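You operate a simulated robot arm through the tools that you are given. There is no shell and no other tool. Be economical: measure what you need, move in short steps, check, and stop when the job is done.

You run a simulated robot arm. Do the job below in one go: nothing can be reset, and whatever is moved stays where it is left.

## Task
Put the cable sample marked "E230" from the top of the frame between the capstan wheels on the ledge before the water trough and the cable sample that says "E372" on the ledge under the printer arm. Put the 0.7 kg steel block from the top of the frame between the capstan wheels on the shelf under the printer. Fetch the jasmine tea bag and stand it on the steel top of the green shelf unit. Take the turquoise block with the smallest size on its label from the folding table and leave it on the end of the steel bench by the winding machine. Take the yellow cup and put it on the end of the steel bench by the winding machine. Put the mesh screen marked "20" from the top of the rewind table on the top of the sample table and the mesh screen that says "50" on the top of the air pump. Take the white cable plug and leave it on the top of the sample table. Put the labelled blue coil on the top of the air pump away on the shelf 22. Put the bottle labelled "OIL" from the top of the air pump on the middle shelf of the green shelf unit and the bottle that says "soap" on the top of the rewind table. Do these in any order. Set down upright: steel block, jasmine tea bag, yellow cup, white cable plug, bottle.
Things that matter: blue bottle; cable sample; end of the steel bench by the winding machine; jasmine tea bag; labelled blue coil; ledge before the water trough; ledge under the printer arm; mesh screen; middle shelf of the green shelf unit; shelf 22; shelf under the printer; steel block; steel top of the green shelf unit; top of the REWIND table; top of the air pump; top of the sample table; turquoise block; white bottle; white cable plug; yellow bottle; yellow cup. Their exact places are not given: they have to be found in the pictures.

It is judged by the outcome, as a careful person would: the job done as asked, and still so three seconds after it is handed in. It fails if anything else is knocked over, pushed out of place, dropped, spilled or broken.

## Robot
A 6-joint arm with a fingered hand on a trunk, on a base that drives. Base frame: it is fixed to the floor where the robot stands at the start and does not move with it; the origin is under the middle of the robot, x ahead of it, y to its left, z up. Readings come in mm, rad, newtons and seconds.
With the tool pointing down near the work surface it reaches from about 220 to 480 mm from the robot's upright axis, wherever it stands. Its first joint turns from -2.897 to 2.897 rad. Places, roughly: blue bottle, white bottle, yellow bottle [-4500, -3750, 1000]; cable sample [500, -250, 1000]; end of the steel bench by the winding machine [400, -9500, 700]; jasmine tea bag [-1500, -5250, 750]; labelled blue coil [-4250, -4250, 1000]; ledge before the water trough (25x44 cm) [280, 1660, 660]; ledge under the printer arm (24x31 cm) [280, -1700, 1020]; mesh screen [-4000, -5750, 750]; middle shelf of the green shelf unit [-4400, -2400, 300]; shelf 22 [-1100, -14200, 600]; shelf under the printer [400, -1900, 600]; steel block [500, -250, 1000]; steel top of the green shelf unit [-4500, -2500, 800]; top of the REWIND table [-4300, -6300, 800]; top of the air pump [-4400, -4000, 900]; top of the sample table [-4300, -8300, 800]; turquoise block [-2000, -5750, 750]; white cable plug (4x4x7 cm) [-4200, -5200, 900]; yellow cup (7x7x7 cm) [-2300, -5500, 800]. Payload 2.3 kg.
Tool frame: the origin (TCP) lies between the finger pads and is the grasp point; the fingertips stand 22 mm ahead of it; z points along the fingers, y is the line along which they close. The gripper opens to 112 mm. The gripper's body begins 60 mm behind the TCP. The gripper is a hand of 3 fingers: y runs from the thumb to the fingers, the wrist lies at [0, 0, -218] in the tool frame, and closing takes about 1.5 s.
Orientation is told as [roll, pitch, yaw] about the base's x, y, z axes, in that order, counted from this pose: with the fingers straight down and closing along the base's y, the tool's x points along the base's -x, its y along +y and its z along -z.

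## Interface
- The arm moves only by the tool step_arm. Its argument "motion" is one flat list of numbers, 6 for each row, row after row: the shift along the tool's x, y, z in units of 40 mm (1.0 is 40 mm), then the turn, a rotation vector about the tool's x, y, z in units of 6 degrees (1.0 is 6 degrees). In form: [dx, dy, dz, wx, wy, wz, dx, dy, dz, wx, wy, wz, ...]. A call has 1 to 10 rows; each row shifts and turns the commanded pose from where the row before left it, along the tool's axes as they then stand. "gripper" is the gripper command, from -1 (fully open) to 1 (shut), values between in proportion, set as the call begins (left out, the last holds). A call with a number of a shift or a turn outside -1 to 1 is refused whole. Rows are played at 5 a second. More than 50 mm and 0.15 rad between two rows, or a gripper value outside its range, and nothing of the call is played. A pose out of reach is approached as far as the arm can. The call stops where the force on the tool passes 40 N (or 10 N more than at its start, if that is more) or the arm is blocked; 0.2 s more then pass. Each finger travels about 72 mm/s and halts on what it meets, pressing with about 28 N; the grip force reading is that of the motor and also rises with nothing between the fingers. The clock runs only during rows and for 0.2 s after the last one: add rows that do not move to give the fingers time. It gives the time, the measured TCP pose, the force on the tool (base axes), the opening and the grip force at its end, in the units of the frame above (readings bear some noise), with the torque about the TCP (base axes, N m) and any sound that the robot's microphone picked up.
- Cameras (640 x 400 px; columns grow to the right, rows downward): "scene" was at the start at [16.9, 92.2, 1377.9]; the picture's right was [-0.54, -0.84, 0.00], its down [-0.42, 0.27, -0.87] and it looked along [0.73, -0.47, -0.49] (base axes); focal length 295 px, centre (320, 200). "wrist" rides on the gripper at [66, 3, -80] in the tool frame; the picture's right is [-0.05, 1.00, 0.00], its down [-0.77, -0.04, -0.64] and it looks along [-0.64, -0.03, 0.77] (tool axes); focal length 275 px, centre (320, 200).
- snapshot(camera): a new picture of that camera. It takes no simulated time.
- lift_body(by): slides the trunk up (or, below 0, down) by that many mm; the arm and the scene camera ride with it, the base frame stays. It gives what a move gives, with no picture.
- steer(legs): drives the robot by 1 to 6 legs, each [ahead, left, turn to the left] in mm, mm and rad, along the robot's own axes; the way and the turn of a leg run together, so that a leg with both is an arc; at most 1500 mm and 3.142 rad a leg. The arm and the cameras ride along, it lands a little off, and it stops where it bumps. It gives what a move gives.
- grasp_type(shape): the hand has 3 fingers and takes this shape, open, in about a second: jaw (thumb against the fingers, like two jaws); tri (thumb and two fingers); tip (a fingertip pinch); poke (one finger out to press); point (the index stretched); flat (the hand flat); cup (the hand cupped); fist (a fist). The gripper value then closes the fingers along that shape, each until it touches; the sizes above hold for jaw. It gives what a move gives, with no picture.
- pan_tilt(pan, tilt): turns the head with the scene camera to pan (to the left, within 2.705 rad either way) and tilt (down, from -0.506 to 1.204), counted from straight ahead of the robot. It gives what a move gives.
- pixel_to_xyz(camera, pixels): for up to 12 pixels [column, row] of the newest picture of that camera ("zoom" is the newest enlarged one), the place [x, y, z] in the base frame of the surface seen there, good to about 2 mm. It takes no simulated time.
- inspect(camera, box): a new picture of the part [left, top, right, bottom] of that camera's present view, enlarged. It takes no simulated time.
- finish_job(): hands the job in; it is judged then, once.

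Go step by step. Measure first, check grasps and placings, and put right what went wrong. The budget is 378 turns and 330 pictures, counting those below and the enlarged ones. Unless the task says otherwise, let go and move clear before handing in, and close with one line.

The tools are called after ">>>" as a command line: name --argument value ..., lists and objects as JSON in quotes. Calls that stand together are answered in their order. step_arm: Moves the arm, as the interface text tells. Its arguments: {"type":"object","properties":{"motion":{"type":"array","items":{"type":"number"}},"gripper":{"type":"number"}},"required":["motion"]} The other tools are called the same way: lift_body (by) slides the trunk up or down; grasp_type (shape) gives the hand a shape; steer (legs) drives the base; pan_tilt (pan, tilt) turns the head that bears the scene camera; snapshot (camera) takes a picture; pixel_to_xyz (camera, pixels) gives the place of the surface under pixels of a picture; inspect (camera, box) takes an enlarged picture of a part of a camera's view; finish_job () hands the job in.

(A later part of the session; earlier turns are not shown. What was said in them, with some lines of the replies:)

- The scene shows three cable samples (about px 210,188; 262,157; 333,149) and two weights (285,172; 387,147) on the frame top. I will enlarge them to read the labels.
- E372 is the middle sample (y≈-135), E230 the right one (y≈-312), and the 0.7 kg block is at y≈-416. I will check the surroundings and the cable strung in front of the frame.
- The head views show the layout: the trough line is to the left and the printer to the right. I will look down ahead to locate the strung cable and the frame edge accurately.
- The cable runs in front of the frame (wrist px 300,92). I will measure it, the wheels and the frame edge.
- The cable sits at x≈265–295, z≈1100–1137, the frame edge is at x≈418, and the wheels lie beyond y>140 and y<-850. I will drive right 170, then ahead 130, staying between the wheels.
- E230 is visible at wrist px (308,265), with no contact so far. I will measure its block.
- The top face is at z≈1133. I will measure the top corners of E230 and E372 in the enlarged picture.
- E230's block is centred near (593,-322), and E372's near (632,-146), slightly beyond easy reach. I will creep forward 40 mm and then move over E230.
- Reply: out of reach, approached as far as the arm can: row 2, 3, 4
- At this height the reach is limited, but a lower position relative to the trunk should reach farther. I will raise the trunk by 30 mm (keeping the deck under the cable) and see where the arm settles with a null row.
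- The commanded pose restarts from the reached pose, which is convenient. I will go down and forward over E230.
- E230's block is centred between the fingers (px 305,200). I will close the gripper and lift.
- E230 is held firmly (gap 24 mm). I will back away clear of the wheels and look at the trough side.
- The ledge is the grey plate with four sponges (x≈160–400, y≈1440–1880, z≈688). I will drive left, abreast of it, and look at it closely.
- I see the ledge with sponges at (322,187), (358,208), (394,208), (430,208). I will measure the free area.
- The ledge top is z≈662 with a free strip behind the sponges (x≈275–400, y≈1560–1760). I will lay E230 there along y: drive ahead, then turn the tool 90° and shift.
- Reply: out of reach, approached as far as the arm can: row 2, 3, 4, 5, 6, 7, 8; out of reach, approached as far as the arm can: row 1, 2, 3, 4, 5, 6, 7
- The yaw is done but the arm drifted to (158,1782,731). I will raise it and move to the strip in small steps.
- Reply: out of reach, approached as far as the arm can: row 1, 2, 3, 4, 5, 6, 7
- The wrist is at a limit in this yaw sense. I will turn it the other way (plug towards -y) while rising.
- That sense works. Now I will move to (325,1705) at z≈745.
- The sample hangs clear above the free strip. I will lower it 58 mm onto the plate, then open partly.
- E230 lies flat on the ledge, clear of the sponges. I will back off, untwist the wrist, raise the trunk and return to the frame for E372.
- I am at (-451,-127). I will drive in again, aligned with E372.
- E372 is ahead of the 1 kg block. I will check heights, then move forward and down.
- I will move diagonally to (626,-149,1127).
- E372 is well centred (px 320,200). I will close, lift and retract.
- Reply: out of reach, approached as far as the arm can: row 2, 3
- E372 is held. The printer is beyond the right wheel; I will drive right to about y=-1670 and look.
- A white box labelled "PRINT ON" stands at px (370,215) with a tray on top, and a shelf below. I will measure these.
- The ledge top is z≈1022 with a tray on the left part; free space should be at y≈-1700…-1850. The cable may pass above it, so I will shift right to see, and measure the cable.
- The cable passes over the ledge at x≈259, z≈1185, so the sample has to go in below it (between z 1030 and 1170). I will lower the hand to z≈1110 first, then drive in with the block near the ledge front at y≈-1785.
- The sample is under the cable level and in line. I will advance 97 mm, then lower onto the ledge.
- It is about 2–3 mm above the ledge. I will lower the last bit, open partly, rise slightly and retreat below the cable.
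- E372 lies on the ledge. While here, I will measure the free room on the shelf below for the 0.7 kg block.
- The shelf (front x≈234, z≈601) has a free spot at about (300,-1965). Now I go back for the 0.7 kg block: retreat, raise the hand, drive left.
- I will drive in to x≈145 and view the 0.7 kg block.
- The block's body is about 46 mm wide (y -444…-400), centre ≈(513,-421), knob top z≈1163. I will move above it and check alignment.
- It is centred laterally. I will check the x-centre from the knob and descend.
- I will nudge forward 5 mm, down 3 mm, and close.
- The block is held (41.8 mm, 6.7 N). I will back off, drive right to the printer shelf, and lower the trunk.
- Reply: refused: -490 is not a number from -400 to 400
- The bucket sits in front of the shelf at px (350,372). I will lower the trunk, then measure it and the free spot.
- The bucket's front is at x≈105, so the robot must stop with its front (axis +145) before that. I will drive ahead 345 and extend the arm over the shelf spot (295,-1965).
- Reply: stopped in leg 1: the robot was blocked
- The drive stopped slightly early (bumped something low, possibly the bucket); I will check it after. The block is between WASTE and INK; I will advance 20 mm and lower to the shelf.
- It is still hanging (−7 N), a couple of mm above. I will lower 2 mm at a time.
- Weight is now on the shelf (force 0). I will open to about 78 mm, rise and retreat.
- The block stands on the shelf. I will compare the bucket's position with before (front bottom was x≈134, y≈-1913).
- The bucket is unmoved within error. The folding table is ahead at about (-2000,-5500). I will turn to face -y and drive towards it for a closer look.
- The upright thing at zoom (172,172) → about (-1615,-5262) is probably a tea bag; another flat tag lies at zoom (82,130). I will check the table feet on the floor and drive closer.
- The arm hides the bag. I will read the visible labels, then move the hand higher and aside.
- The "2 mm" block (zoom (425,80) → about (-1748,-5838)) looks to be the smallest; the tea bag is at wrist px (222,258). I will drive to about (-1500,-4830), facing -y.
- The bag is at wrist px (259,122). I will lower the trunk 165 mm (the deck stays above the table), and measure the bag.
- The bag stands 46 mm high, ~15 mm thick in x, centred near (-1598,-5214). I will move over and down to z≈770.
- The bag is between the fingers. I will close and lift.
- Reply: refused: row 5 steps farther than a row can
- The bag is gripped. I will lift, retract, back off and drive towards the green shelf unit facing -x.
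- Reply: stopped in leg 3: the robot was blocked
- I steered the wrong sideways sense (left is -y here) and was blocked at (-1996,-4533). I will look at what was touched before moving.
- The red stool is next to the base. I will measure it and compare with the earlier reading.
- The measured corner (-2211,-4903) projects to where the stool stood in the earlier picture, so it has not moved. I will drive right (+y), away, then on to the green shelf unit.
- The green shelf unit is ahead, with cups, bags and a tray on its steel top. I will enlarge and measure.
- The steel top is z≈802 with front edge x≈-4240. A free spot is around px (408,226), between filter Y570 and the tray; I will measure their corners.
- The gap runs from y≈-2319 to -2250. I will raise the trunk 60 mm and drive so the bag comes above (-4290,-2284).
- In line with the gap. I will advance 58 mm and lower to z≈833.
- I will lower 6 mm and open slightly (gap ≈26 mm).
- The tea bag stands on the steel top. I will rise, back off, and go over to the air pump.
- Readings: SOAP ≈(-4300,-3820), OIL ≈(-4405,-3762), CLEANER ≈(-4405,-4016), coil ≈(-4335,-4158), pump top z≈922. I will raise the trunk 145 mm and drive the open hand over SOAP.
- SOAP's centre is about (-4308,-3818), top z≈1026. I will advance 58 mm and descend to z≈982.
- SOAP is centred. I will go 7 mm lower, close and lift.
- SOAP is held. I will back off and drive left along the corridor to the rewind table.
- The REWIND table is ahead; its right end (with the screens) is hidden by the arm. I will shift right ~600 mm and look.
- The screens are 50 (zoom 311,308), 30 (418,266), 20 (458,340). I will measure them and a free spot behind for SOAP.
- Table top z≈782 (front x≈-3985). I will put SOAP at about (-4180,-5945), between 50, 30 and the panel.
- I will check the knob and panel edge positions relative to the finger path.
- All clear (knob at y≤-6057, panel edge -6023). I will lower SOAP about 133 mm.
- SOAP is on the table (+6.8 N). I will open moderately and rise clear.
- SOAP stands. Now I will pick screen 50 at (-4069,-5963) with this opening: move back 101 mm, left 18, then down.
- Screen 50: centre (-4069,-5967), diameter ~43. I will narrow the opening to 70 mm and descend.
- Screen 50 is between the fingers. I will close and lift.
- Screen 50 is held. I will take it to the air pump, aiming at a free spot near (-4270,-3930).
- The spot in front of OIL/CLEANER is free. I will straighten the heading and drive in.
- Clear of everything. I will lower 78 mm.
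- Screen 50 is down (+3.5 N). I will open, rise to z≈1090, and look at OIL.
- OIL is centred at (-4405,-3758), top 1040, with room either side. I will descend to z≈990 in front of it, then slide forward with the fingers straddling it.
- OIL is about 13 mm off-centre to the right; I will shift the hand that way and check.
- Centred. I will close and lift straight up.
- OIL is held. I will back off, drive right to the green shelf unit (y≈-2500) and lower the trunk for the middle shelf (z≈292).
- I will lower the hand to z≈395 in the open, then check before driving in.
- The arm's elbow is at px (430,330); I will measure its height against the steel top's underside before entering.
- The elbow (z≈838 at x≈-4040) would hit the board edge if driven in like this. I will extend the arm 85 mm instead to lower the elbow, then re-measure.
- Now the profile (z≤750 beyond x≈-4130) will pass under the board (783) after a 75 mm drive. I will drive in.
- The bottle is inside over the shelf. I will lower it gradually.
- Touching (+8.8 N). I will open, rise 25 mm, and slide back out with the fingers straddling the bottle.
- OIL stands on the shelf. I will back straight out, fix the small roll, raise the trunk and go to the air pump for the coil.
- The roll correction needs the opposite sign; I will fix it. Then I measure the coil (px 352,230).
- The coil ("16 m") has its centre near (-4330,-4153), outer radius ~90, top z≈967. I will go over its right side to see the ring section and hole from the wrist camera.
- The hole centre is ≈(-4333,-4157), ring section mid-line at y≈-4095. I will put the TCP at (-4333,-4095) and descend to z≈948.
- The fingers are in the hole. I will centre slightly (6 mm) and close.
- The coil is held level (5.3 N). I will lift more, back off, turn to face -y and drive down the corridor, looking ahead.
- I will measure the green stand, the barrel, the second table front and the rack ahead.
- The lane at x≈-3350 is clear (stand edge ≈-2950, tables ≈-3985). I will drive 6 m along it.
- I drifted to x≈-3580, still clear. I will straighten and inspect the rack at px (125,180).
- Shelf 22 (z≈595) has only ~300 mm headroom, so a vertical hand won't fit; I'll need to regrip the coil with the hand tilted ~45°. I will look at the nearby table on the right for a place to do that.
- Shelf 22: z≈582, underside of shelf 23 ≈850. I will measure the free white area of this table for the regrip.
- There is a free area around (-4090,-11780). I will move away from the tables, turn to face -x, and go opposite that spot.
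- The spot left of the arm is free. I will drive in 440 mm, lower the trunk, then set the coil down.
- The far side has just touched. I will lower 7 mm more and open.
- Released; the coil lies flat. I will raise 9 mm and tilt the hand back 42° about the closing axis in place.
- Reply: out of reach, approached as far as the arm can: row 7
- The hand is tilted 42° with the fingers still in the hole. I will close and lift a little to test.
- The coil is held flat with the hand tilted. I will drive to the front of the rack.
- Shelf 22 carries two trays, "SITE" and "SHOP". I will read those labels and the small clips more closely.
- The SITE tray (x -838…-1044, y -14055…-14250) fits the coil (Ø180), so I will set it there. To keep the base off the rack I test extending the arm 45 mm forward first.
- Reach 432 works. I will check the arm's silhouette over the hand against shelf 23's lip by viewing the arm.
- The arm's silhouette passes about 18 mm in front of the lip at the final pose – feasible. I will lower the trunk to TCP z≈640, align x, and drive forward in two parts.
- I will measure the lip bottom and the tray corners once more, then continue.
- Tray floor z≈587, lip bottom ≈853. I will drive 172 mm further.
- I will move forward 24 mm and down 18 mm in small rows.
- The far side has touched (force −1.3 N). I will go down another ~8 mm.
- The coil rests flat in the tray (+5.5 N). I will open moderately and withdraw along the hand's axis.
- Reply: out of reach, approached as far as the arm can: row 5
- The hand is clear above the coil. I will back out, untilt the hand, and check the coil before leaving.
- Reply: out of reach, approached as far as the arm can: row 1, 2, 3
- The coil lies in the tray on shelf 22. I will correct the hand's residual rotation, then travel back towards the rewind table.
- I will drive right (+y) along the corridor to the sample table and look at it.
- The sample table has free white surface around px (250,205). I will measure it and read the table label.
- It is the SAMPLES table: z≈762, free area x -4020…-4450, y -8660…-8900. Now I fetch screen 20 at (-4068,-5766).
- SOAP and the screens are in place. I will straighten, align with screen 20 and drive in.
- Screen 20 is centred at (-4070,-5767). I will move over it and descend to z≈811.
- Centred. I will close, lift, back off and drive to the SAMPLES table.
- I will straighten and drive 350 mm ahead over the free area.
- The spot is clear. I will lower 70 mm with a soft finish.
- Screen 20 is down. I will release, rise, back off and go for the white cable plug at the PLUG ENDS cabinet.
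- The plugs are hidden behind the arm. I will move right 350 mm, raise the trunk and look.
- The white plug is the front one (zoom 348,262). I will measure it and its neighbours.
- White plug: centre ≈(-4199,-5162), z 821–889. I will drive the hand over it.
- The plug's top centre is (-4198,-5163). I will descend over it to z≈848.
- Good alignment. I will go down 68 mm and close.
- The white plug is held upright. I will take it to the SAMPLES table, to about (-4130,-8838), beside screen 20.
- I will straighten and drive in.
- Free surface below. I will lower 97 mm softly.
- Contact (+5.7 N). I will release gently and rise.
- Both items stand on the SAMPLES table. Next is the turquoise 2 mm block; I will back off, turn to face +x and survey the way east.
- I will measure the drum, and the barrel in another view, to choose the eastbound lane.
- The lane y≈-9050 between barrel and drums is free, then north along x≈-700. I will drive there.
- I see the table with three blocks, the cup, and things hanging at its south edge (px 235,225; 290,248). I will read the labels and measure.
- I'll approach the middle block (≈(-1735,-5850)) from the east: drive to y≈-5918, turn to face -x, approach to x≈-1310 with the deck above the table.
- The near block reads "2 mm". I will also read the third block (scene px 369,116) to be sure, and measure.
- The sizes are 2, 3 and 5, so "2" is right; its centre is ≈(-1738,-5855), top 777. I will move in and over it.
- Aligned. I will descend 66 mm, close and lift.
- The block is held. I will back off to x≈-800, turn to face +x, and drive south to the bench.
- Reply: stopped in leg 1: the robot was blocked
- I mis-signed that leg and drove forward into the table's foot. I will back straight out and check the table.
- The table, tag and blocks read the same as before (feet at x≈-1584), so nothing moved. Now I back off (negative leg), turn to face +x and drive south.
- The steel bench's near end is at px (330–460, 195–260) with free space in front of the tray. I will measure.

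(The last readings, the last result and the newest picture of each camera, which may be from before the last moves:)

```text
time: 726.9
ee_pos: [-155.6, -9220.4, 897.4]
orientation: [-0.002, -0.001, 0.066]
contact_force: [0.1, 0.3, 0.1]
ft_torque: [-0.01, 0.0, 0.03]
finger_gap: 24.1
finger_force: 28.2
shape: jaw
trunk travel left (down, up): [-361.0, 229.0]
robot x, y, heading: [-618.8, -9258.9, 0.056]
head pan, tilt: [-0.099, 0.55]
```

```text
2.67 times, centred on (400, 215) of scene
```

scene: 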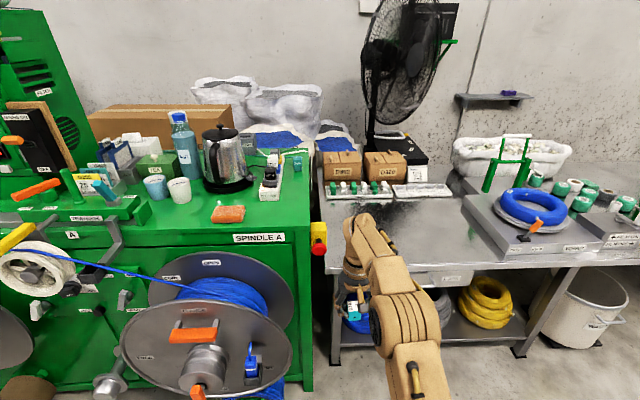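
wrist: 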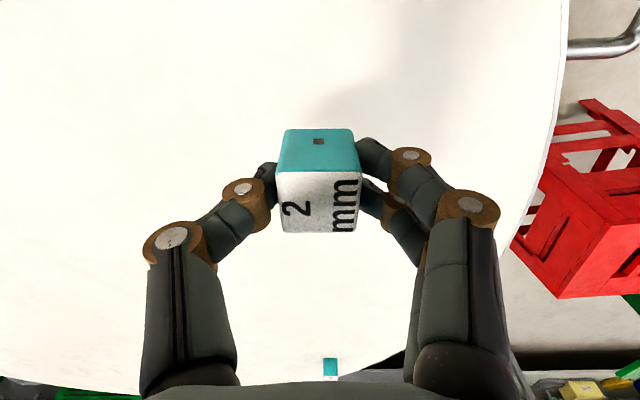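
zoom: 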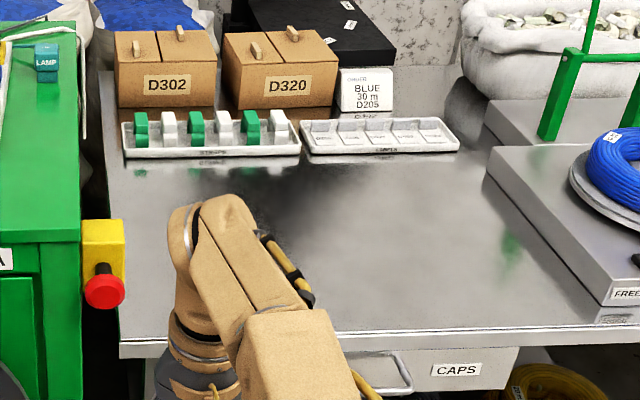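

The bench end is free: z≈702, x 180…620, y -9200…-9690. I will place the block at about (345,-9440).

>>> steer --legs '[[0, 0, -0.058], [0, -195, 0], [480, 0, 0]]'

>>> lift_body --by -80

>>> snapshot --camera "wrist"

```text
time: 731.3
ee_pos: [327.8, -9446.6, 897.0]
orientation: [0.0, 0.001, 0.0]
contact_force: [-0.8, 0.2, -0.7]
ft_torque: [0.01, -0.02, 0.03]
finger_gap: 24.3
finger_force: 28.5
shape: jaw
trunk travel left (down, up): [-361.0, 229.0]
robot x, y, heading: [-138.0, -9452.8, -0.006]
head pan, tilt: [-0.099, 0.55]
```

```text
time: 732.5
ee_pos: [327.5, -9445.1, 817.7]
orientation: [-0.003, -0.001, 0.001]
contact_force: [0.1, -0.7, -0.1]
ft_torque: [-0.02, -0.01, -0.01]
finger_gap: 24.1
finger_force: 27.8
shape: jaw
trunk travel left (down, up): [-281.0, 309.0]
robot x, y, heading: [-139.1, -9455.0, -0.004]
head pan, tilt: [-0.099, 0.55]
```

```text
165 pictures are left
```

wrist: 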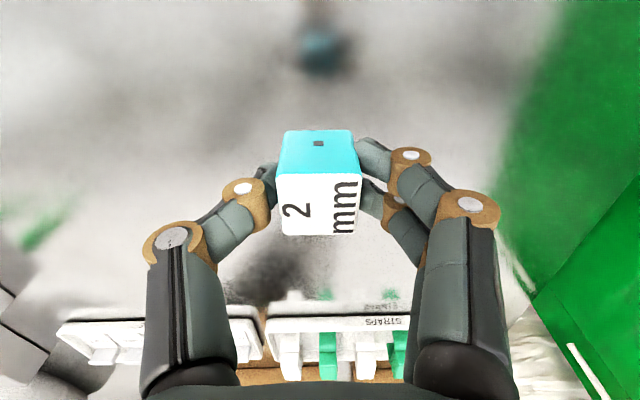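

Free steel surface below (reflective). I will lower 86 mm.

>>> step_arm --motion '[0, 0, 0.7, 0, 0, 0, 0, 0, 0.7, 0, 0, 0, 0, 0, 0.5, 0, 0, 0, 0, 0, 0.15, 0, 0, 0]'

>>> step_arm --motion '[0, 0, 0.06, 0, 0, 0, 0, 0, 0.04, 0, 0, 0]'

```text
time: 733.5
ee_pos: [327.7, -9446.7, 736.5]
orientation: [-0.003, -0.001, 0.0]
contact_force: [0.4, -0.3, -0.5]
ft_torque: [-0.01, -0.01, 0.01]
finger_gap: 24.1
finger_force: 27.7
shape: jaw
trunk travel left (down, up): [-281.0, 309.0]
robot x, y, heading: [-140.9, -9453.5, -0.006]
head pan, tilt: [-0.099, 0.55]
```

```text
time: 734.1
ee_pos: [327.7, -9446.6, 730.8]
orientation: [-0.002, -0.001, 0.002]
contact_force: [0.0, 0.3, 0.2]
ft_torque: [-0.01, -0.02, -0.03]
finger_gap: 24.2
finger_force: 28.7
shape: jaw
trunk travel left (down, up): [-281.0, 309.0]
robot x, y, heading: [-139.1, -9450.8, -0.002]
head pan, tilt: [-0.099, 0.55]
```

>>> step_arm --motion '[0, 0, 0.03, 0, 0, 0, 0, 0, 0, 0, 0, 0]'

```text
time: 734.7
ee_pos: [328.1, -9445.6, 730.7]
orientation: [0.0, 0.0, 0.0]
contact_force: [0.0, 0.1, -0.1]
ft_torque: [0.02, 0.01, -0.02]
finger_gap: 24.1
finger_force: 28.3
shape: jaw
trunk travel left (down, up): [-281.0, 309.0]
robot x, y, heading: [-140.7, -9457.0, -0.007]
head pan, tilt: [-0.099, 0.55]
```

>>> step_arm --motion '[0, 0, 0.04, 0, 0, 0, 0, 0, 0, 0, 0, 0]'

```text
time: 735.3
ee_pos: [326.7, -9445.8, 728.7]
orientation: [-0.003, -0.001, 0.001]
contact_force: [2.4, 0.3, 10.8]
ft_torque: [0.03, -0.04, -0.05]
finger_gap: 24.8
finger_force: 27.6
shape: jaw
trunk travel left (down, up): [-281.0, 309.0]
robot x, y, heading: [-139.8, -9454.0, -0.005]
head pan, tilt: [-0.099, 0.55]
```

The block is on the bench (+10.8 N). I will release, rise and check.

>>> step_arm --motion '[0, 0, 0, 0, 0, 0, 0, 0, 0, 0, 0, 0, 0, 0, 0, 0, 0, 0, 0, 0, 0, 0, 0, 0]' --gripper -0.2

>>> step_arm --motion '[0, 0, -0.5, 0, 0, 0, 0, 0, -0.9, 0, 0, 0, 0, 0, -0.9, 0, 0, 0, 0, 0, -0.9, 0, 0, 0]'

>>> snapshot --camera "wrist"

```text
time: 736.3
ee_pos: [328.2, -9445.5, 727.2]
orientation: [-0.001, -0.001, 0.0]
contact_force: [1.3, 0.0, -0.3]
ft_torque: [0.01, 0.02, 0.01]
finger_gap: 66.8
finger_force: 0.2
shape: jaw
trunk travel left (down, up): [-281.0, 309.0]
robot x, y, heading: [-135.2, -9456.2, -0.002]
head pan, tilt: [-0.099, 0.55]
```

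```text
time: 737.3
ee_pos: [326.3, -9448.6, 855.2]
orientation: [-0.003, 0.0, 0.001]
contact_force: [-0.1, -0.4, 0.1]
ft_torque: [-0.01, 0.0, 0.04]
finger_gap: 66.7
finger_force: 0.0
shape: jaw
trunk travel left (down, up): [-281.0, 309.0]
robot x, y, heading: [-139.1, -9457.4, -0.003]
head pan, tilt: [-0.099, 0.55]
```

```text
164 pictures are left
```

wrist: 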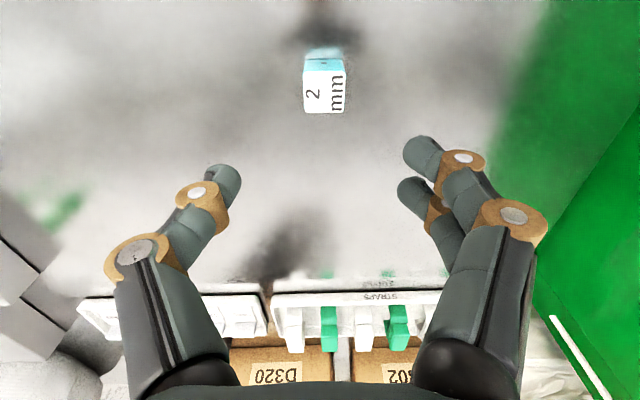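

The block stands on the bench end. Now for the yellow cup, best reached from the table's west side facing +x. I will retract the arm, raise the trunk and back along the lane y≈-9050.

>>> steer --legs '[[-560, 0, 0], [0, 400, 0]]'

>>> lift_body --by 180

>>> step_arm --motion '[0.9, 0, 0, 0, 0, 0, 0.9, 0, 0, 0, 0, 0, 0.9, 0, 0, 0, 0, 0, 0.9, 0, 0, 0, 0, 0, 0.9, 0, 0, 0, 0, 0]' --gripper -1

>>> steer --legs '[[-1300, 0, 0], [-1300, 0, 0]]'

```text
time: 742.6
ee_pos: [-242.8, -9048.4, 854.3]
orientation: [0.0, -0.001, 0.008]
contact_force: [0.0, 0.8, 0.3]
ft_torque: [-0.03, 0.02, 0.01]
finger_gap: 66.7
finger_force: 0.0
shape: jaw
trunk travel left (down, up): [-281.0, 309.0]
robot x, y, heading: [-707.5, -9056.2, 0.003]
head pan, tilt: [-0.099, 0.55]
```

```text
time: 744.6
ee_pos: [-241.3, -9047.9, 1034.1]
orientation: [-0.003, -0.002, 0.011]
contact_force: [0.1, -1.0, -0.8]
ft_torque: [0.05, 0.03, 0.01]
finger_gap: 66.7
finger_force: 0.1
shape: jaw
trunk travel left (down, up): [-461.0, 129.0]
robot x, y, heading: [-708.7, -9056.6, 0.003]
head pan, tilt: [-0.099, 0.55]
```

```text
time: 745.8
ee_pos: [-423.4, -9047.7, 1034.5]
orientation: [0.0, -0.003, 0.009]
contact_force: [1.0, 0.3, -0.1]
ft_torque: [-0.01, -0.04, -0.03]
finger_gap: 111.8
finger_force: 0.0
shape: jaw
trunk travel left (down, up): [-461.0, 129.0]
robot x, y, heading: [-708.5, -9058.5, -0.0]
head pan, tilt: [-0.099, 0.55]
```

```text
time: 758.5
ee_pos: [-3034.6, -9016.6, 1036.7]
orientation: [-0.001, 0.0, -0.008]
contact_force: [0.3, 0.6, -0.4]
ft_torque: [0.02, -0.01, 0.0]
finger_gap: 112.1
finger_force: 0.2
shape: jaw
trunk travel left (down, up): [-461.0, 129.0]
robot x, y, heading: [-3321.1, -9023.1, -0.012]
head pan, tilt: [-0.099, 0.55]
```

I will go north along x≈-3400 in stages.

>>> steer --legs '[[-80, 0, 0.012], [0, 1300, 0]]'

>>> steer --legs '[[0, 1200, 0], [0, 1020, 0]]'

>>> pan_tilt --pan 0.0 --tilt 0.6

>>> snapshot --camera "scene"

```text
time: 765.6
ee_pos: [-3108.9, -7744.9, 1035.1]
orientation: [0.0, 0.0, 0.004]
contact_force: [-0.2, -0.5, 0.6]
ft_torque: [0.07, 0.0, 0.02]
finger_gap: 111.9
finger_force: 0.1
shape: jaw
trunk travel left (down, up): [-461.0, 129.0]
robot x, y, heading: [-3393.0, -7752.8, -0.005]
head pan, tilt: [-0.099, 0.55]
```

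```text
time: 776.6
ee_pos: [-3096.6, -5513.8, 1035.1]
orientation: [0.0, -0.001, -0.02]
contact_force: [1.0, -0.6, -1.3]
ft_torque: [-0.04, 0.0, 0.0]
finger_gap: 111.8
finger_force: 0.1
shape: jaw
trunk travel left (down, up): [-461.0, 129.0]
robot x, y, heading: [-3384.8, -5516.4, -0.025]
head pan, tilt: [-0.099, 0.55]
```

```text
time: 777.3
ee_pos: [-3096.4, -5514.6, 1034.3]
orientation: [-0.001, 0.001, -0.022]
contact_force: [0.1, -1.1, 0.0]
ft_torque: [0.03, 0.01, 0.04]
finger_gap: 111.9
finger_force: 0.1
shape: jaw
trunk travel left (down, up): [-461.0, 129.0]
robot x, y, heading: [-3382.5, -5516.2, -0.026]
head pan, tilt: [0.0, 0.6]
```

```text
163 pictures are left
```

scene: 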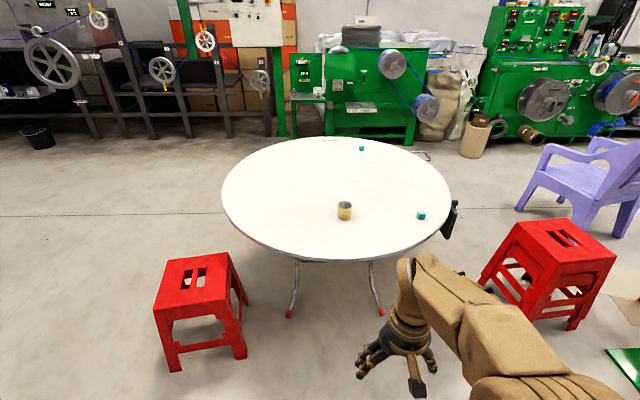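

>>> inspect --camera "scene" --box '[300, 180, 400, 260]'

>>> pixel_to_xyz --camera "zoom" --pixels '[[280, 165], [280, 240], [240, 190], [322, 190], [282, 150]]'

>>> pixel_to_xyz --camera "scene" --pixels '[[340, 258], [289, 313], [380, 310], [230, 300], [240, 352], [490, 290], [421, 214], [345, 262]]'

```text
5.00 times, centred on (350, 220) of scene
```

zoom: 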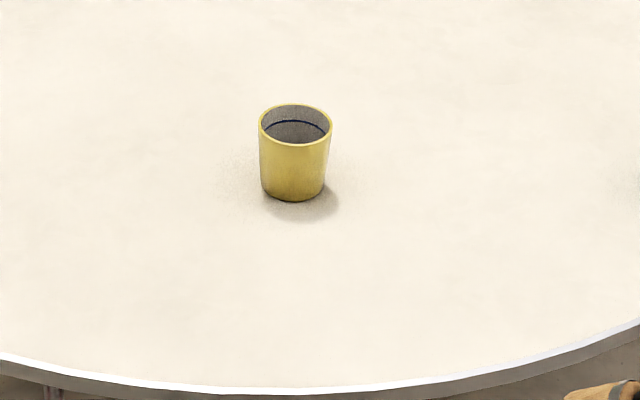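

```text
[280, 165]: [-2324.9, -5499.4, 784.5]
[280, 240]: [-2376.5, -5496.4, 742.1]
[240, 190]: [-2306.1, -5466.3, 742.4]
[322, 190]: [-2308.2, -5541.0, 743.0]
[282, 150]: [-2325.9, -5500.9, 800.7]
```

```text
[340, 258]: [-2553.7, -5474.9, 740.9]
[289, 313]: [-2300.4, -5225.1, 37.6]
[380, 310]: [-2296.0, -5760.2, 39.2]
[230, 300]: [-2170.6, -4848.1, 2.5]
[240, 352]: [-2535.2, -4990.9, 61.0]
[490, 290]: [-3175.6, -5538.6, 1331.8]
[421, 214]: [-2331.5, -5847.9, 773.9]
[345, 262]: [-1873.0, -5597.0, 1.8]
```

Cup: centre ≈(-2292,-5506), Ø≈70, z 742–812, apparently with liquid – keep it level. I will straighten, lower the trunk 150, and drive to x≈-2745.

>>> steer --legs '[[0, 6, 0.026], [635, 0, 0]]'

>>> lift_body --by -150

>>> snapshot --camera "wrist"

```text
time: 781.1
ee_pos: [-2469.2, -5501.7, 1034.7]
orientation: [-0.002, 0.001, 0.002]
contact_force: [-0.2, -0.3, 0.2]
ft_torque: [-0.01, -0.01, 0.03]
finger_gap: 111.8
finger_force: 0.3
shape: jaw
trunk travel left (down, up): [-461.0, 129.0]
robot x, y, heading: [-2753.9, -5510.2, -0.003]
head pan, tilt: [0.0, 0.6]
```

```text
time: 782.9
ee_pos: [-2469.6, -5502.2, 885.9]
orientation: [-0.001, 0.002, 0.004]
contact_force: [0.3, -0.9, 0.2]
ft_torque: [-0.02, 0.0, 0.0]
finger_gap: 111.9
finger_force: 0.1
shape: jaw
trunk travel left (down, up): [-311.0, 279.0]
robot x, y, heading: [-2755.7, -5510.7, -0.003]
head pan, tilt: [0.0, 0.6]
```

```text
161 pictures are left
```

wrist: 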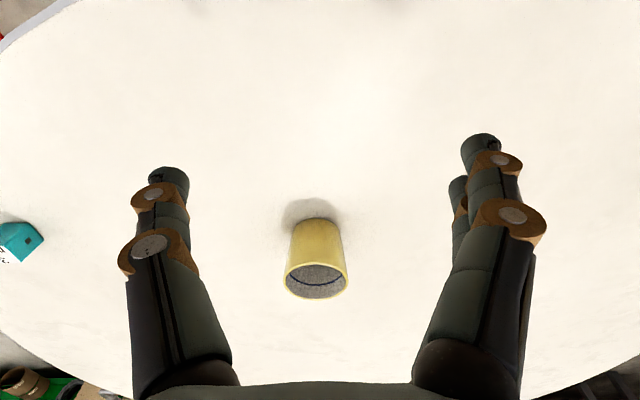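

>>> pixel_to_xyz --camera "wrist" --pixels '[[287, 280], [346, 280], [316, 262], [316, 298], [316, 285], [318, 225]]'

>>> step_arm --motion '[-0.9, 0, 0, 0, 0, 0, -0.9, 0, 0, 0, 0, 0, -0.9, -0.1, 0.1, 0, 0, 0]'

>>> snapshot --camera "wrist"

```text
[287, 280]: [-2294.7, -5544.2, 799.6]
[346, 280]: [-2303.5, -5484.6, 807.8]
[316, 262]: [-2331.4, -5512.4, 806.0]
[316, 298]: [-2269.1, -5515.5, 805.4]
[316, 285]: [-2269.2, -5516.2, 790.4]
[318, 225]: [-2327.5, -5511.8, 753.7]
```

```text
time: 783.7
ee_pos: [-2361.8, -5506.1, 882.0]
orientation: [-0.003, 0.001, 0.003]
contact_force: [-0.1, 0.3, -0.4]
ft_torque: [0.03, 0.04, 0.02]
finger_gap: 112.0
finger_force: 0.0
shape: jaw
trunk travel left (down, up): [-311.0, 279.0]
robot x, y, heading: [-2756.8, -5508.1, -0.006]
head pan, tilt: [0.0, 0.6]
```

```text
160 pictures are left
```

wrist: 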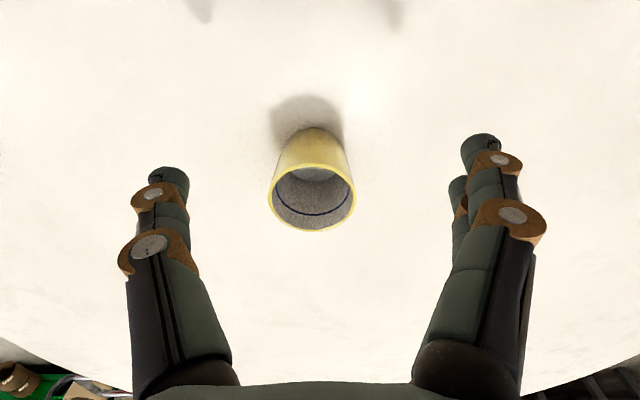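

The cup's rim centre is (-2300,-5514). I will move above it and descend to z≈778.

>>> step_arm --motion '[-0.75, -0.2, 0, 0, 0, 0, -0.8, 0, 0.1, 0, 0, 0, 0, 0, 0.5, 0, 0, 0, 0, 0, 0.6, 0, 0, 0, 0, 0, 0.6, 0, 0, 0, 0, 0, 0.6, 0, 0, 0]'

>>> snapshot --camera "wrist"

```text
time: 785.1
ee_pos: [-2300.5, -5513.6, 785.0]
orientation: [-0.001, 0.0, 0.003]
contact_force: [-0.5, -0.1, 0.1]
ft_torque: [0.01, -0.02, 0.0]
finger_gap: 111.8
finger_force: 0.1
shape: jaw
trunk travel left (down, up): [-311.0, 279.0]
robot x, y, heading: [-2758.3, -5508.1, -0.005]
head pan, tilt: [0.0, 0.6]
```

```text
159 pictures are left
```

wrist: 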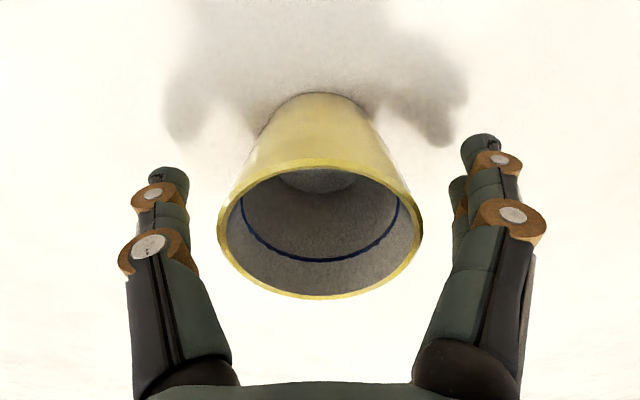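

The cup is empty and centred. I will lower 6 mm, close and lift slowly.

>>> step_arm --motion '[0, 0, 0.15, 0, 0, 0]'

>>> step_arm --motion '[0, 0, 0, 0, 0, 0, 0, 0, 0, 0, 0, 0, 0, 0, 0, 0, 0, 0, 0, 0, 0, 0, 0, 0, 0, 0, 0, 0, 0, 0, 0, 0, 0, 0, 0, 0]' --gripper 1

>>> step_arm --motion '[0, 0, -0.3, 0, 0, 0, 0, 0, -0.5, 0, 0, 0, 0, 0, -0.7, 0, 0, 0, 0, 0, -0.8, 0, 0, 0, 0.4, 0, -0.6, 0, 0, 0]'

>>> snapshot --camera "wrist"

```text
time: 785.5
ee_pos: [-2300.3, -5514.7, 779.7]
orientation: [-0.002, 0.002, 0.003]
contact_force: [-0.1, 0.3, -0.9]
ft_torque: [0.0, -0.02, 0.0]
finger_gap: 112.0
finger_force: 0.1
shape: jaw
trunk travel left (down, up): [-311.0, 279.0]
robot x, y, heading: [-2756.6, -5513.2, -0.003]
head pan, tilt: [0.0, 0.6]
```

```text
time: 786.9
ee_pos: [-2300.4, -5515.4, 778.5]
orientation: [-0.001, 0.001, 0.004]
contact_force: [0.4, 0.3, -0.1]
ft_torque: [0.01, -0.01, -0.02]
finger_gap: 50.9
finger_force: 27.9
shape: jaw
trunk travel left (down, up): [-311.0, 279.0]
robot x, y, heading: [-2760.4, -5510.8, 0.002]
head pan, tilt: [0.0, 0.6]
```

```text
time: 788.1
ee_pos: [-2315.4, -5514.4, 895.0]
orientation: [0.001, 0.001, 0.004]
contact_force: [0.6, 0.4, -1.3]
ft_torque: [0.02, 0.0, 0.0]
finger_gap: 50.8
finger_force: 27.9
shape: jaw
trunk travel left (down, up): [-311.0, 279.0]
robot x, y, heading: [-2759.7, -5505.2, -0.006]
head pan, tilt: [0.0, 0.6]
```

```text
158 pictures are left
```

wrist: 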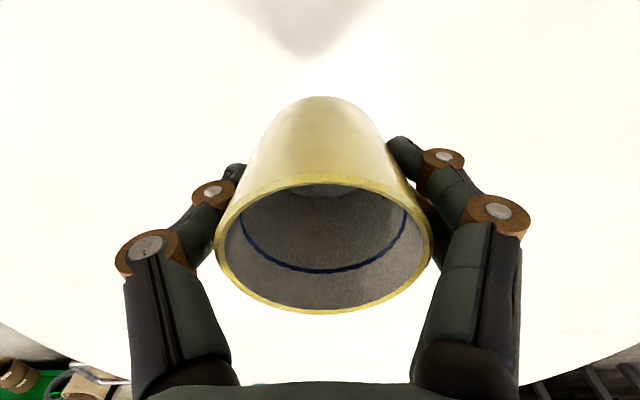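

The cup is held upright. I will back off, retract and raise, then go south and east to the bench.

>>> steer --legs '[[-640, 0, 0]]'

>>> step_arm --motion '[0.8, 0, 0, 0, 0, 0, 0.8, 0, 0, 0, 0, 0, 0.8, 0, 0, 0, 0, 0, 0.8, 0, 0, 0, 0, 0, 0.6, 0, 0, 0, 0, 0]'

>>> lift_body --by 150

>>> steer --legs '[[0, -1200, 0], [0, -1200, 0]]'

```text
time: 791.6
ee_pos: [-2946.8, -5510.7, 895.3]
orientation: [-0.002, 0.0, 0.012]
contact_force: [-0.2, -1.0, -1.2]
ft_torque: [0.01, -0.02, 0.02]
finger_gap: 50.8
finger_force: 28.0
shape: jaw
trunk travel left (down, up): [-311.0, 279.0]
robot x, y, heading: [-3387.7, -5511.9, 0.002]
head pan, tilt: [0.0, 0.6]
```

```text
time: 792.8
ee_pos: [-3097.1, -5512.0, 894.7]
orientation: [-0.001, 0.0, 0.009]
contact_force: [0.5, 0.5, -2.0]
ft_torque: [0.02, -0.01, -0.05]
finger_gap: 51.0
finger_force: 27.3
shape: jaw
trunk travel left (down, up): [-311.0, 279.0]
robot x, y, heading: [-3388.8, -5510.8, 0.001]
head pan, tilt: [0.0, 0.6]
```

```text
time: 794.6
ee_pos: [-3097.2, -5513.0, 1044.1]
orientation: [-0.001, 0.0, 0.011]
contact_force: [-0.1, -0.1, -0.7]
ft_torque: [-0.02, 0.01, -0.02]
finger_gap: 50.7
finger_force: 28.0
shape: jaw
trunk travel left (down, up): [-461.0, 129.0]
robot x, y, heading: [-3392.1, -5510.6, 0.004]
head pan, tilt: [0.0, 0.6]
```

```text
time: 806.4
ee_pos: [-3080.7, -7921.6, 1043.9]
orientation: [0.0, 0.0, 0.008]
contact_force: [0.4, 0.9, -1.1]
ft_torque: [-0.01, 0.02, 0.02]
finger_gap: 50.6
finger_force: 28.4
shape: jaw
trunk travel left (down, up): [-461.0, 129.0]
robot x, y, heading: [-3369.8, -7917.7, -0.003]
head pan, tilt: [0.0, 0.6]
```

>>> steer --legs '[[0, -1130, 0], [1330, 0, 0], [1300, 0, 0]]'

>>> steer --legs '[[0, -510, 0.0]]'

>>> pan_tilt --pan 0.1 --tilt 0.6

>>> snapshot --camera "scene"

```text
time: 824.7
ee_pos: [-440.9, -9092.5, 1043.1]
orientation: [-0.002, 0.0, 0.001]
contact_force: [0.5, 0.0, -1.1]
ft_torque: [-0.01, -0.02, 0.03]
finger_gap: 50.4
finger_force: 27.5
shape: jaw
trunk travel left (down, up): [-461.0, 129.0]
robot x, y, heading: [-730.3, -9087.1, -0.005]
head pan, tilt: [0.0, 0.6]
```

```text
time: 827.6
ee_pos: [-442.4, -9600.0, 1044.4]
orientation: [0.0, 0.0, 0.011]
contact_force: [0.7, -0.4, -0.9]
ft_torque: [-0.03, 0.0, -0.03]
finger_gap: 51.0
finger_force: 28.3
shape: jaw
trunk travel left (down, up): [-461.0, 129.0]
robot x, y, heading: [-733.7, -9598.2, 0.005]
head pan, tilt: [0.0, 0.6]
```

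```text
time: 828.3
ee_pos: [-442.1, -9599.4, 1045.0]
orientation: [-0.001, -0.001, 0.01]
contact_force: [0.4, 1.0, -1.4]
ft_torque: [-0.02, 0.0, 0.01]
finger_gap: 50.7
finger_force: 27.2
shape: jaw
trunk travel left (down, up): [-461.0, 129.0]
robot x, y, heading: [-731.1, -9596.3, 0.002]
head pan, tilt: [0.099, 0.6]
```

```text
157 pictures are left
```

scene: 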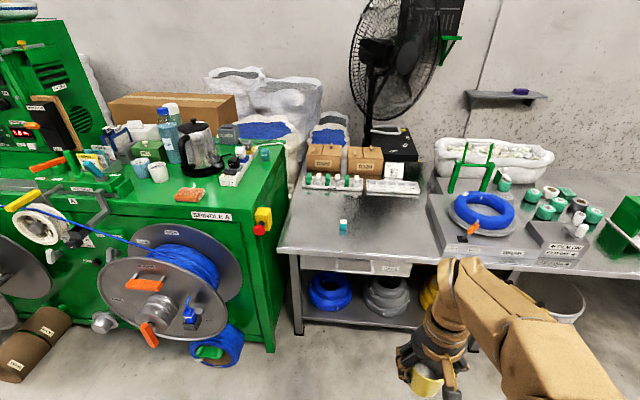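

The 2 mm block stands on the bench (px 343,225). I will set the cup beside it at about (330,-9560): drive in, lower, extend.

>>> steer --legs '[[0, 40, 0], [580, 0, 0]]'

>>> lift_body --by -180

>>> step_arm --motion '[-0.8, 0, 0, 0, 0, 0, -0.8, 0, 0, 0, 0, 0, -0.8, 0, 0, 0, 0, 0, -0.8, 0, 0, 0, 0, 0, -0.8, 0, 0, 0, 0, 0, -0.3, 0, 0, 0, 0, 0]'

>>> snapshot --camera "wrist"

>>> snapshot --camera "scene"

```text
time: 832.1
ee_pos: [142.6, -9563.0, 1043.2]
orientation: [-0.002, -0.002, 0.0]
contact_force: [-0.4, 0.2, -0.6]
ft_torque: [-0.01, 0.01, -0.03]
finger_gap: 51.0
finger_force: 28.0
shape: jaw
trunk travel left (down, up): [-461.0, 129.0]
robot x, y, heading: [-145.2, -9557.3, -0.008]
head pan, tilt: [0.099, 0.6]
```

```text
time: 834.1
ee_pos: [141.3, -9563.0, 862.5]
orientation: [-0.003, 0.0, -0.002]
contact_force: [0.3, -0.2, -0.4]
ft_torque: [0.01, -0.03, 0.0]
finger_gap: 50.5
finger_force: 28.7
shape: jaw
trunk travel left (down, up): [-281.0, 309.0]
robot x, y, heading: [-144.0, -9553.7, -0.008]
head pan, tilt: [0.099, 0.6]
```

```text
time: 835.5
ee_pos: [316.0, -9563.2, 861.7]
orientation: [-0.001, 0.003, -0.001]
contact_force: [0.3, 0.2, -1.1]
ft_torque: [-0.02, -0.01, -0.03]
finger_gap: 50.7
finger_force: 28.0
shape: jaw
trunk travel left (down, up): [-281.0, 309.0]
robot x, y, heading: [-145.0, -9555.7, -0.006]
head pan, tilt: [0.099, 0.6]
```

```text
156 pictures are left
```

wrist: 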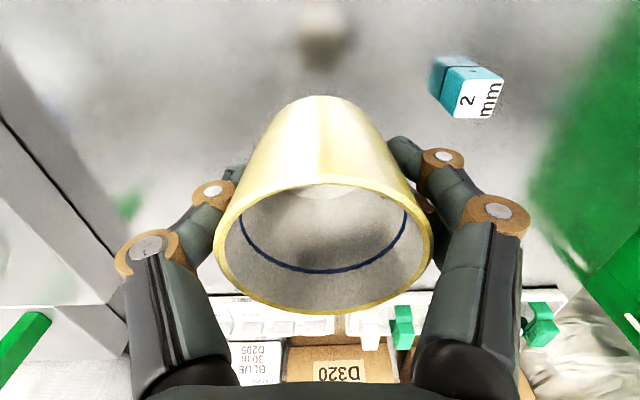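

```text
155 pictures are left
```

scene: 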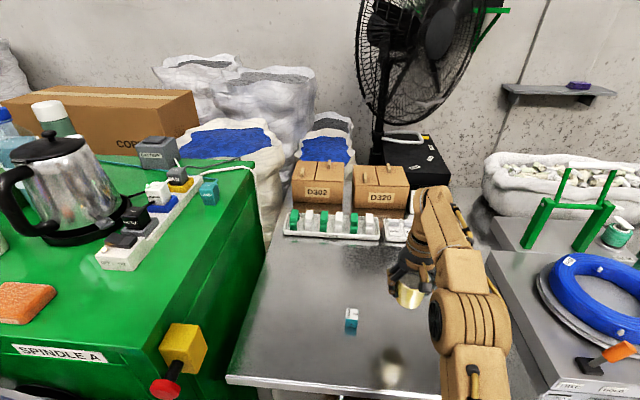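

Clear of the block and platform. I will lower 118 mm, then creep.

>>> step_arm --motion '[0, 0, 0.8, 0, 0, 0, 0, 0, 0.8, 0, 0, 0, 0, 0, 0.7, 0, 0, 0, 0, 0, 0.5, 0, 0, 0, 0, 0, 0.15, 0, 0, 0]'

>>> step_arm --motion '[0, 0, 0.06, 0, 0, 0, 0, 0, 0.04, 0, 0, 0]'

```text
time: 836.7
ee_pos: [314.9, -9563.5, 744.0]
orientation: [-0.004, 0.0, 0.001]
contact_force: [-0.5, -0.6, -0.6]
ft_torque: [0.0, 0.01, -0.01]
finger_gap: 50.4
finger_force: 28.0
shape: jaw
trunk travel left (down, up): [-281.0, 309.0]
robot x, y, heading: [-149.1, -9558.2, -0.005]
head pan, tilt: [0.099, 0.6]
```

```text
time: 837.3
ee_pos: [313.2, -9562.2, 741.7]
orientation: [-0.002, 0.0, 0.002]
contact_force: [0.9, 0.0, -0.9]
ft_torque: [0.05, -0.01, 0.01]
finger_gap: 50.5
finger_force: 28.1
shape: jaw
trunk travel left (down, up): [-281.0, 309.0]
robot x, y, heading: [-144.9, -9558.3, -0.01]
head pan, tilt: [0.099, 0.6]
```

>>> step_arm --motion '[0, 0, 0.05, 0, 0, 0, 0, 0, 0, 0, 0, 0]'

>>> step_arm --motion '[0, 0, 0.03, 0, 0, 0, 0, 0, 0, 0, 0, 0]'

```text
time: 837.9
ee_pos: [313.8, -9563.2, 740.4]
orientation: [-0.002, -0.001, 0.002]
contact_force: [-0.2, 0.3, -1.7]
ft_torque: [0.0, -0.01, -0.01]
finger_gap: 50.7
finger_force: 27.6
shape: jaw
trunk travel left (down, up): [-281.0, 309.0]
robot x, y, heading: [-149.8, -9557.0, -0.007]
head pan, tilt: [0.099, 0.6]
```

```text
time: 838.5
ee_pos: [314.7, -9563.1, 738.4]
orientation: [0.0, 0.001, 0.0]
contact_force: [-0.8, -0.3, 0.4]
ft_torque: [0.02, -0.01, -0.02]
finger_gap: 50.7
finger_force: 27.5
shape: jaw
trunk travel left (down, up): [-281.0, 309.0]
robot x, y, heading: [-148.3, -9556.8, -0.003]
head pan, tilt: [0.099, 0.6]
```

>>> step_arm --motion '[0, 0, 0.03, 0, 0, 0, 0, 0, 0, 0, 0, 0]'

```text
time: 839.1
ee_pos: [313.9, -9562.5, 736.7]
orientation: [-0.002, -0.001, 0.0]
contact_force: [1.3, -1.1, 7.0]
ft_torque: [0.04, -0.04, -0.03]
finger_gap: 50.2
finger_force: 28.1
shape: jaw
trunk travel left (down, up): [-281.0, 309.0]
robot x, y, heading: [-142.7, -9560.8, -0.008]
head pan, tilt: [0.099, 0.6]
```

The cup touches the bench (+7 N). I will open to ~84 mm, rise straight up and check.

>>> step_arm --motion '[0, 0, 0, 0, 0, 0, 0, 0, 0, 0, 0, 0, 0, 0, 0, 0, 0, 0, 0, 0, 0, 0, 0, 0]' --gripper -0.55

>>> step_arm --motion '[0, 0, -0.5, 0, 0, 0, 0, 0, -0.8, 0, 0, 0, 0, 0, -0.9, 0, 0, 0, 0, 0, -0.9, 0, 0, 0]'

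>>> snapshot --camera "wrist"

>>> steer --legs '[[-500, 0, 0]]'

>>> snapshot --camera "scene"

```text
time: 840.1
ee_pos: [313.7, -9561.9, 737.1]
orientation: [-0.002, 0.0, 0.0]
contact_force: [-0.3, 1.2, 0.5]
ft_torque: [-0.02, -0.03, -0.03]
finger_gap: 86.4
finger_force: 0.1
shape: jaw
trunk travel left (down, up): [-281.0, 309.0]
robot x, y, heading: [-146.5, -9555.8, -0.008]
head pan, tilt: [0.099, 0.6]
```

```text
time: 841.1
ee_pos: [313.7, -9562.0, 862.2]
orientation: [0.001, 0.001, 0.001]
contact_force: [0.2, -1.1, 0.0]
ft_torque: [0.02, -0.01, -0.02]
finger_gap: 86.2
finger_force: 0.1
shape: jaw
trunk travel left (down, up): [-281.0, 309.0]
robot x, y, heading: [-147.5, -9558.8, -0.003]
head pan, tilt: [0.099, 0.6]
```

```text
154 pictures are left
```

wrist: 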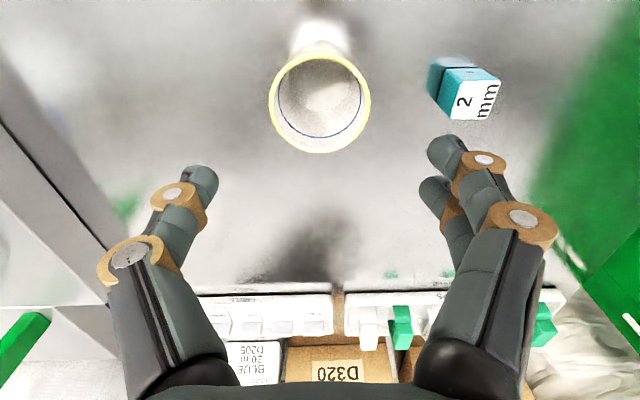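

```text
time: 844.1
ee_pos: [-185.7, -9556.8, 861.5]
orientation: [-0.002, 0.001, 0.009]
contact_force: [-0.4, -0.4, 0.8]
ft_torque: [0.0, -0.01, -0.02]
finger_gap: 86.5
finger_force: 0.1
shape: jaw
trunk travel left (down, up): [-281.0, 309.0]
robot x, y, heading: [-646.7, -9556.9, 0.003]
head pan, tilt: [0.099, 0.6]
```

```text
153 pictures are left
```

scene: 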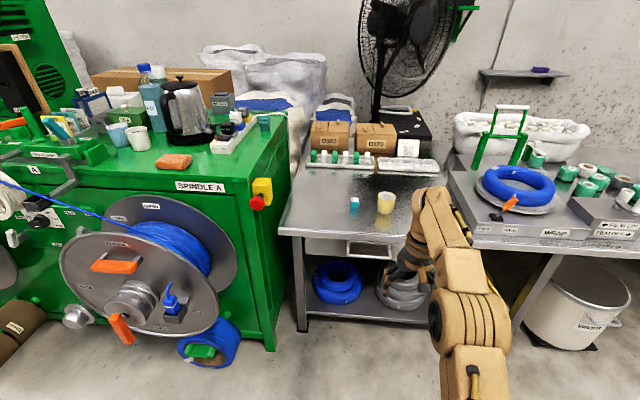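

The cup stands upright and the block lies on the bench end, with the hand clear. All twelve placements were confirmed in pictures, so I hand in.

>>> finish_job

```text
The job is handed in.
```

All twelve items are where the task asked, checked by camera after release, and the job is handed in. The blue coil went in the tray marked "SITE" on shelf 22, because the bare shelf had no space wide enough for it. On the way the base was blocked three times, next to the bucket under the printer, a red stool and the folding table. Nothing looked moved or knocked over when I checked afterwards.
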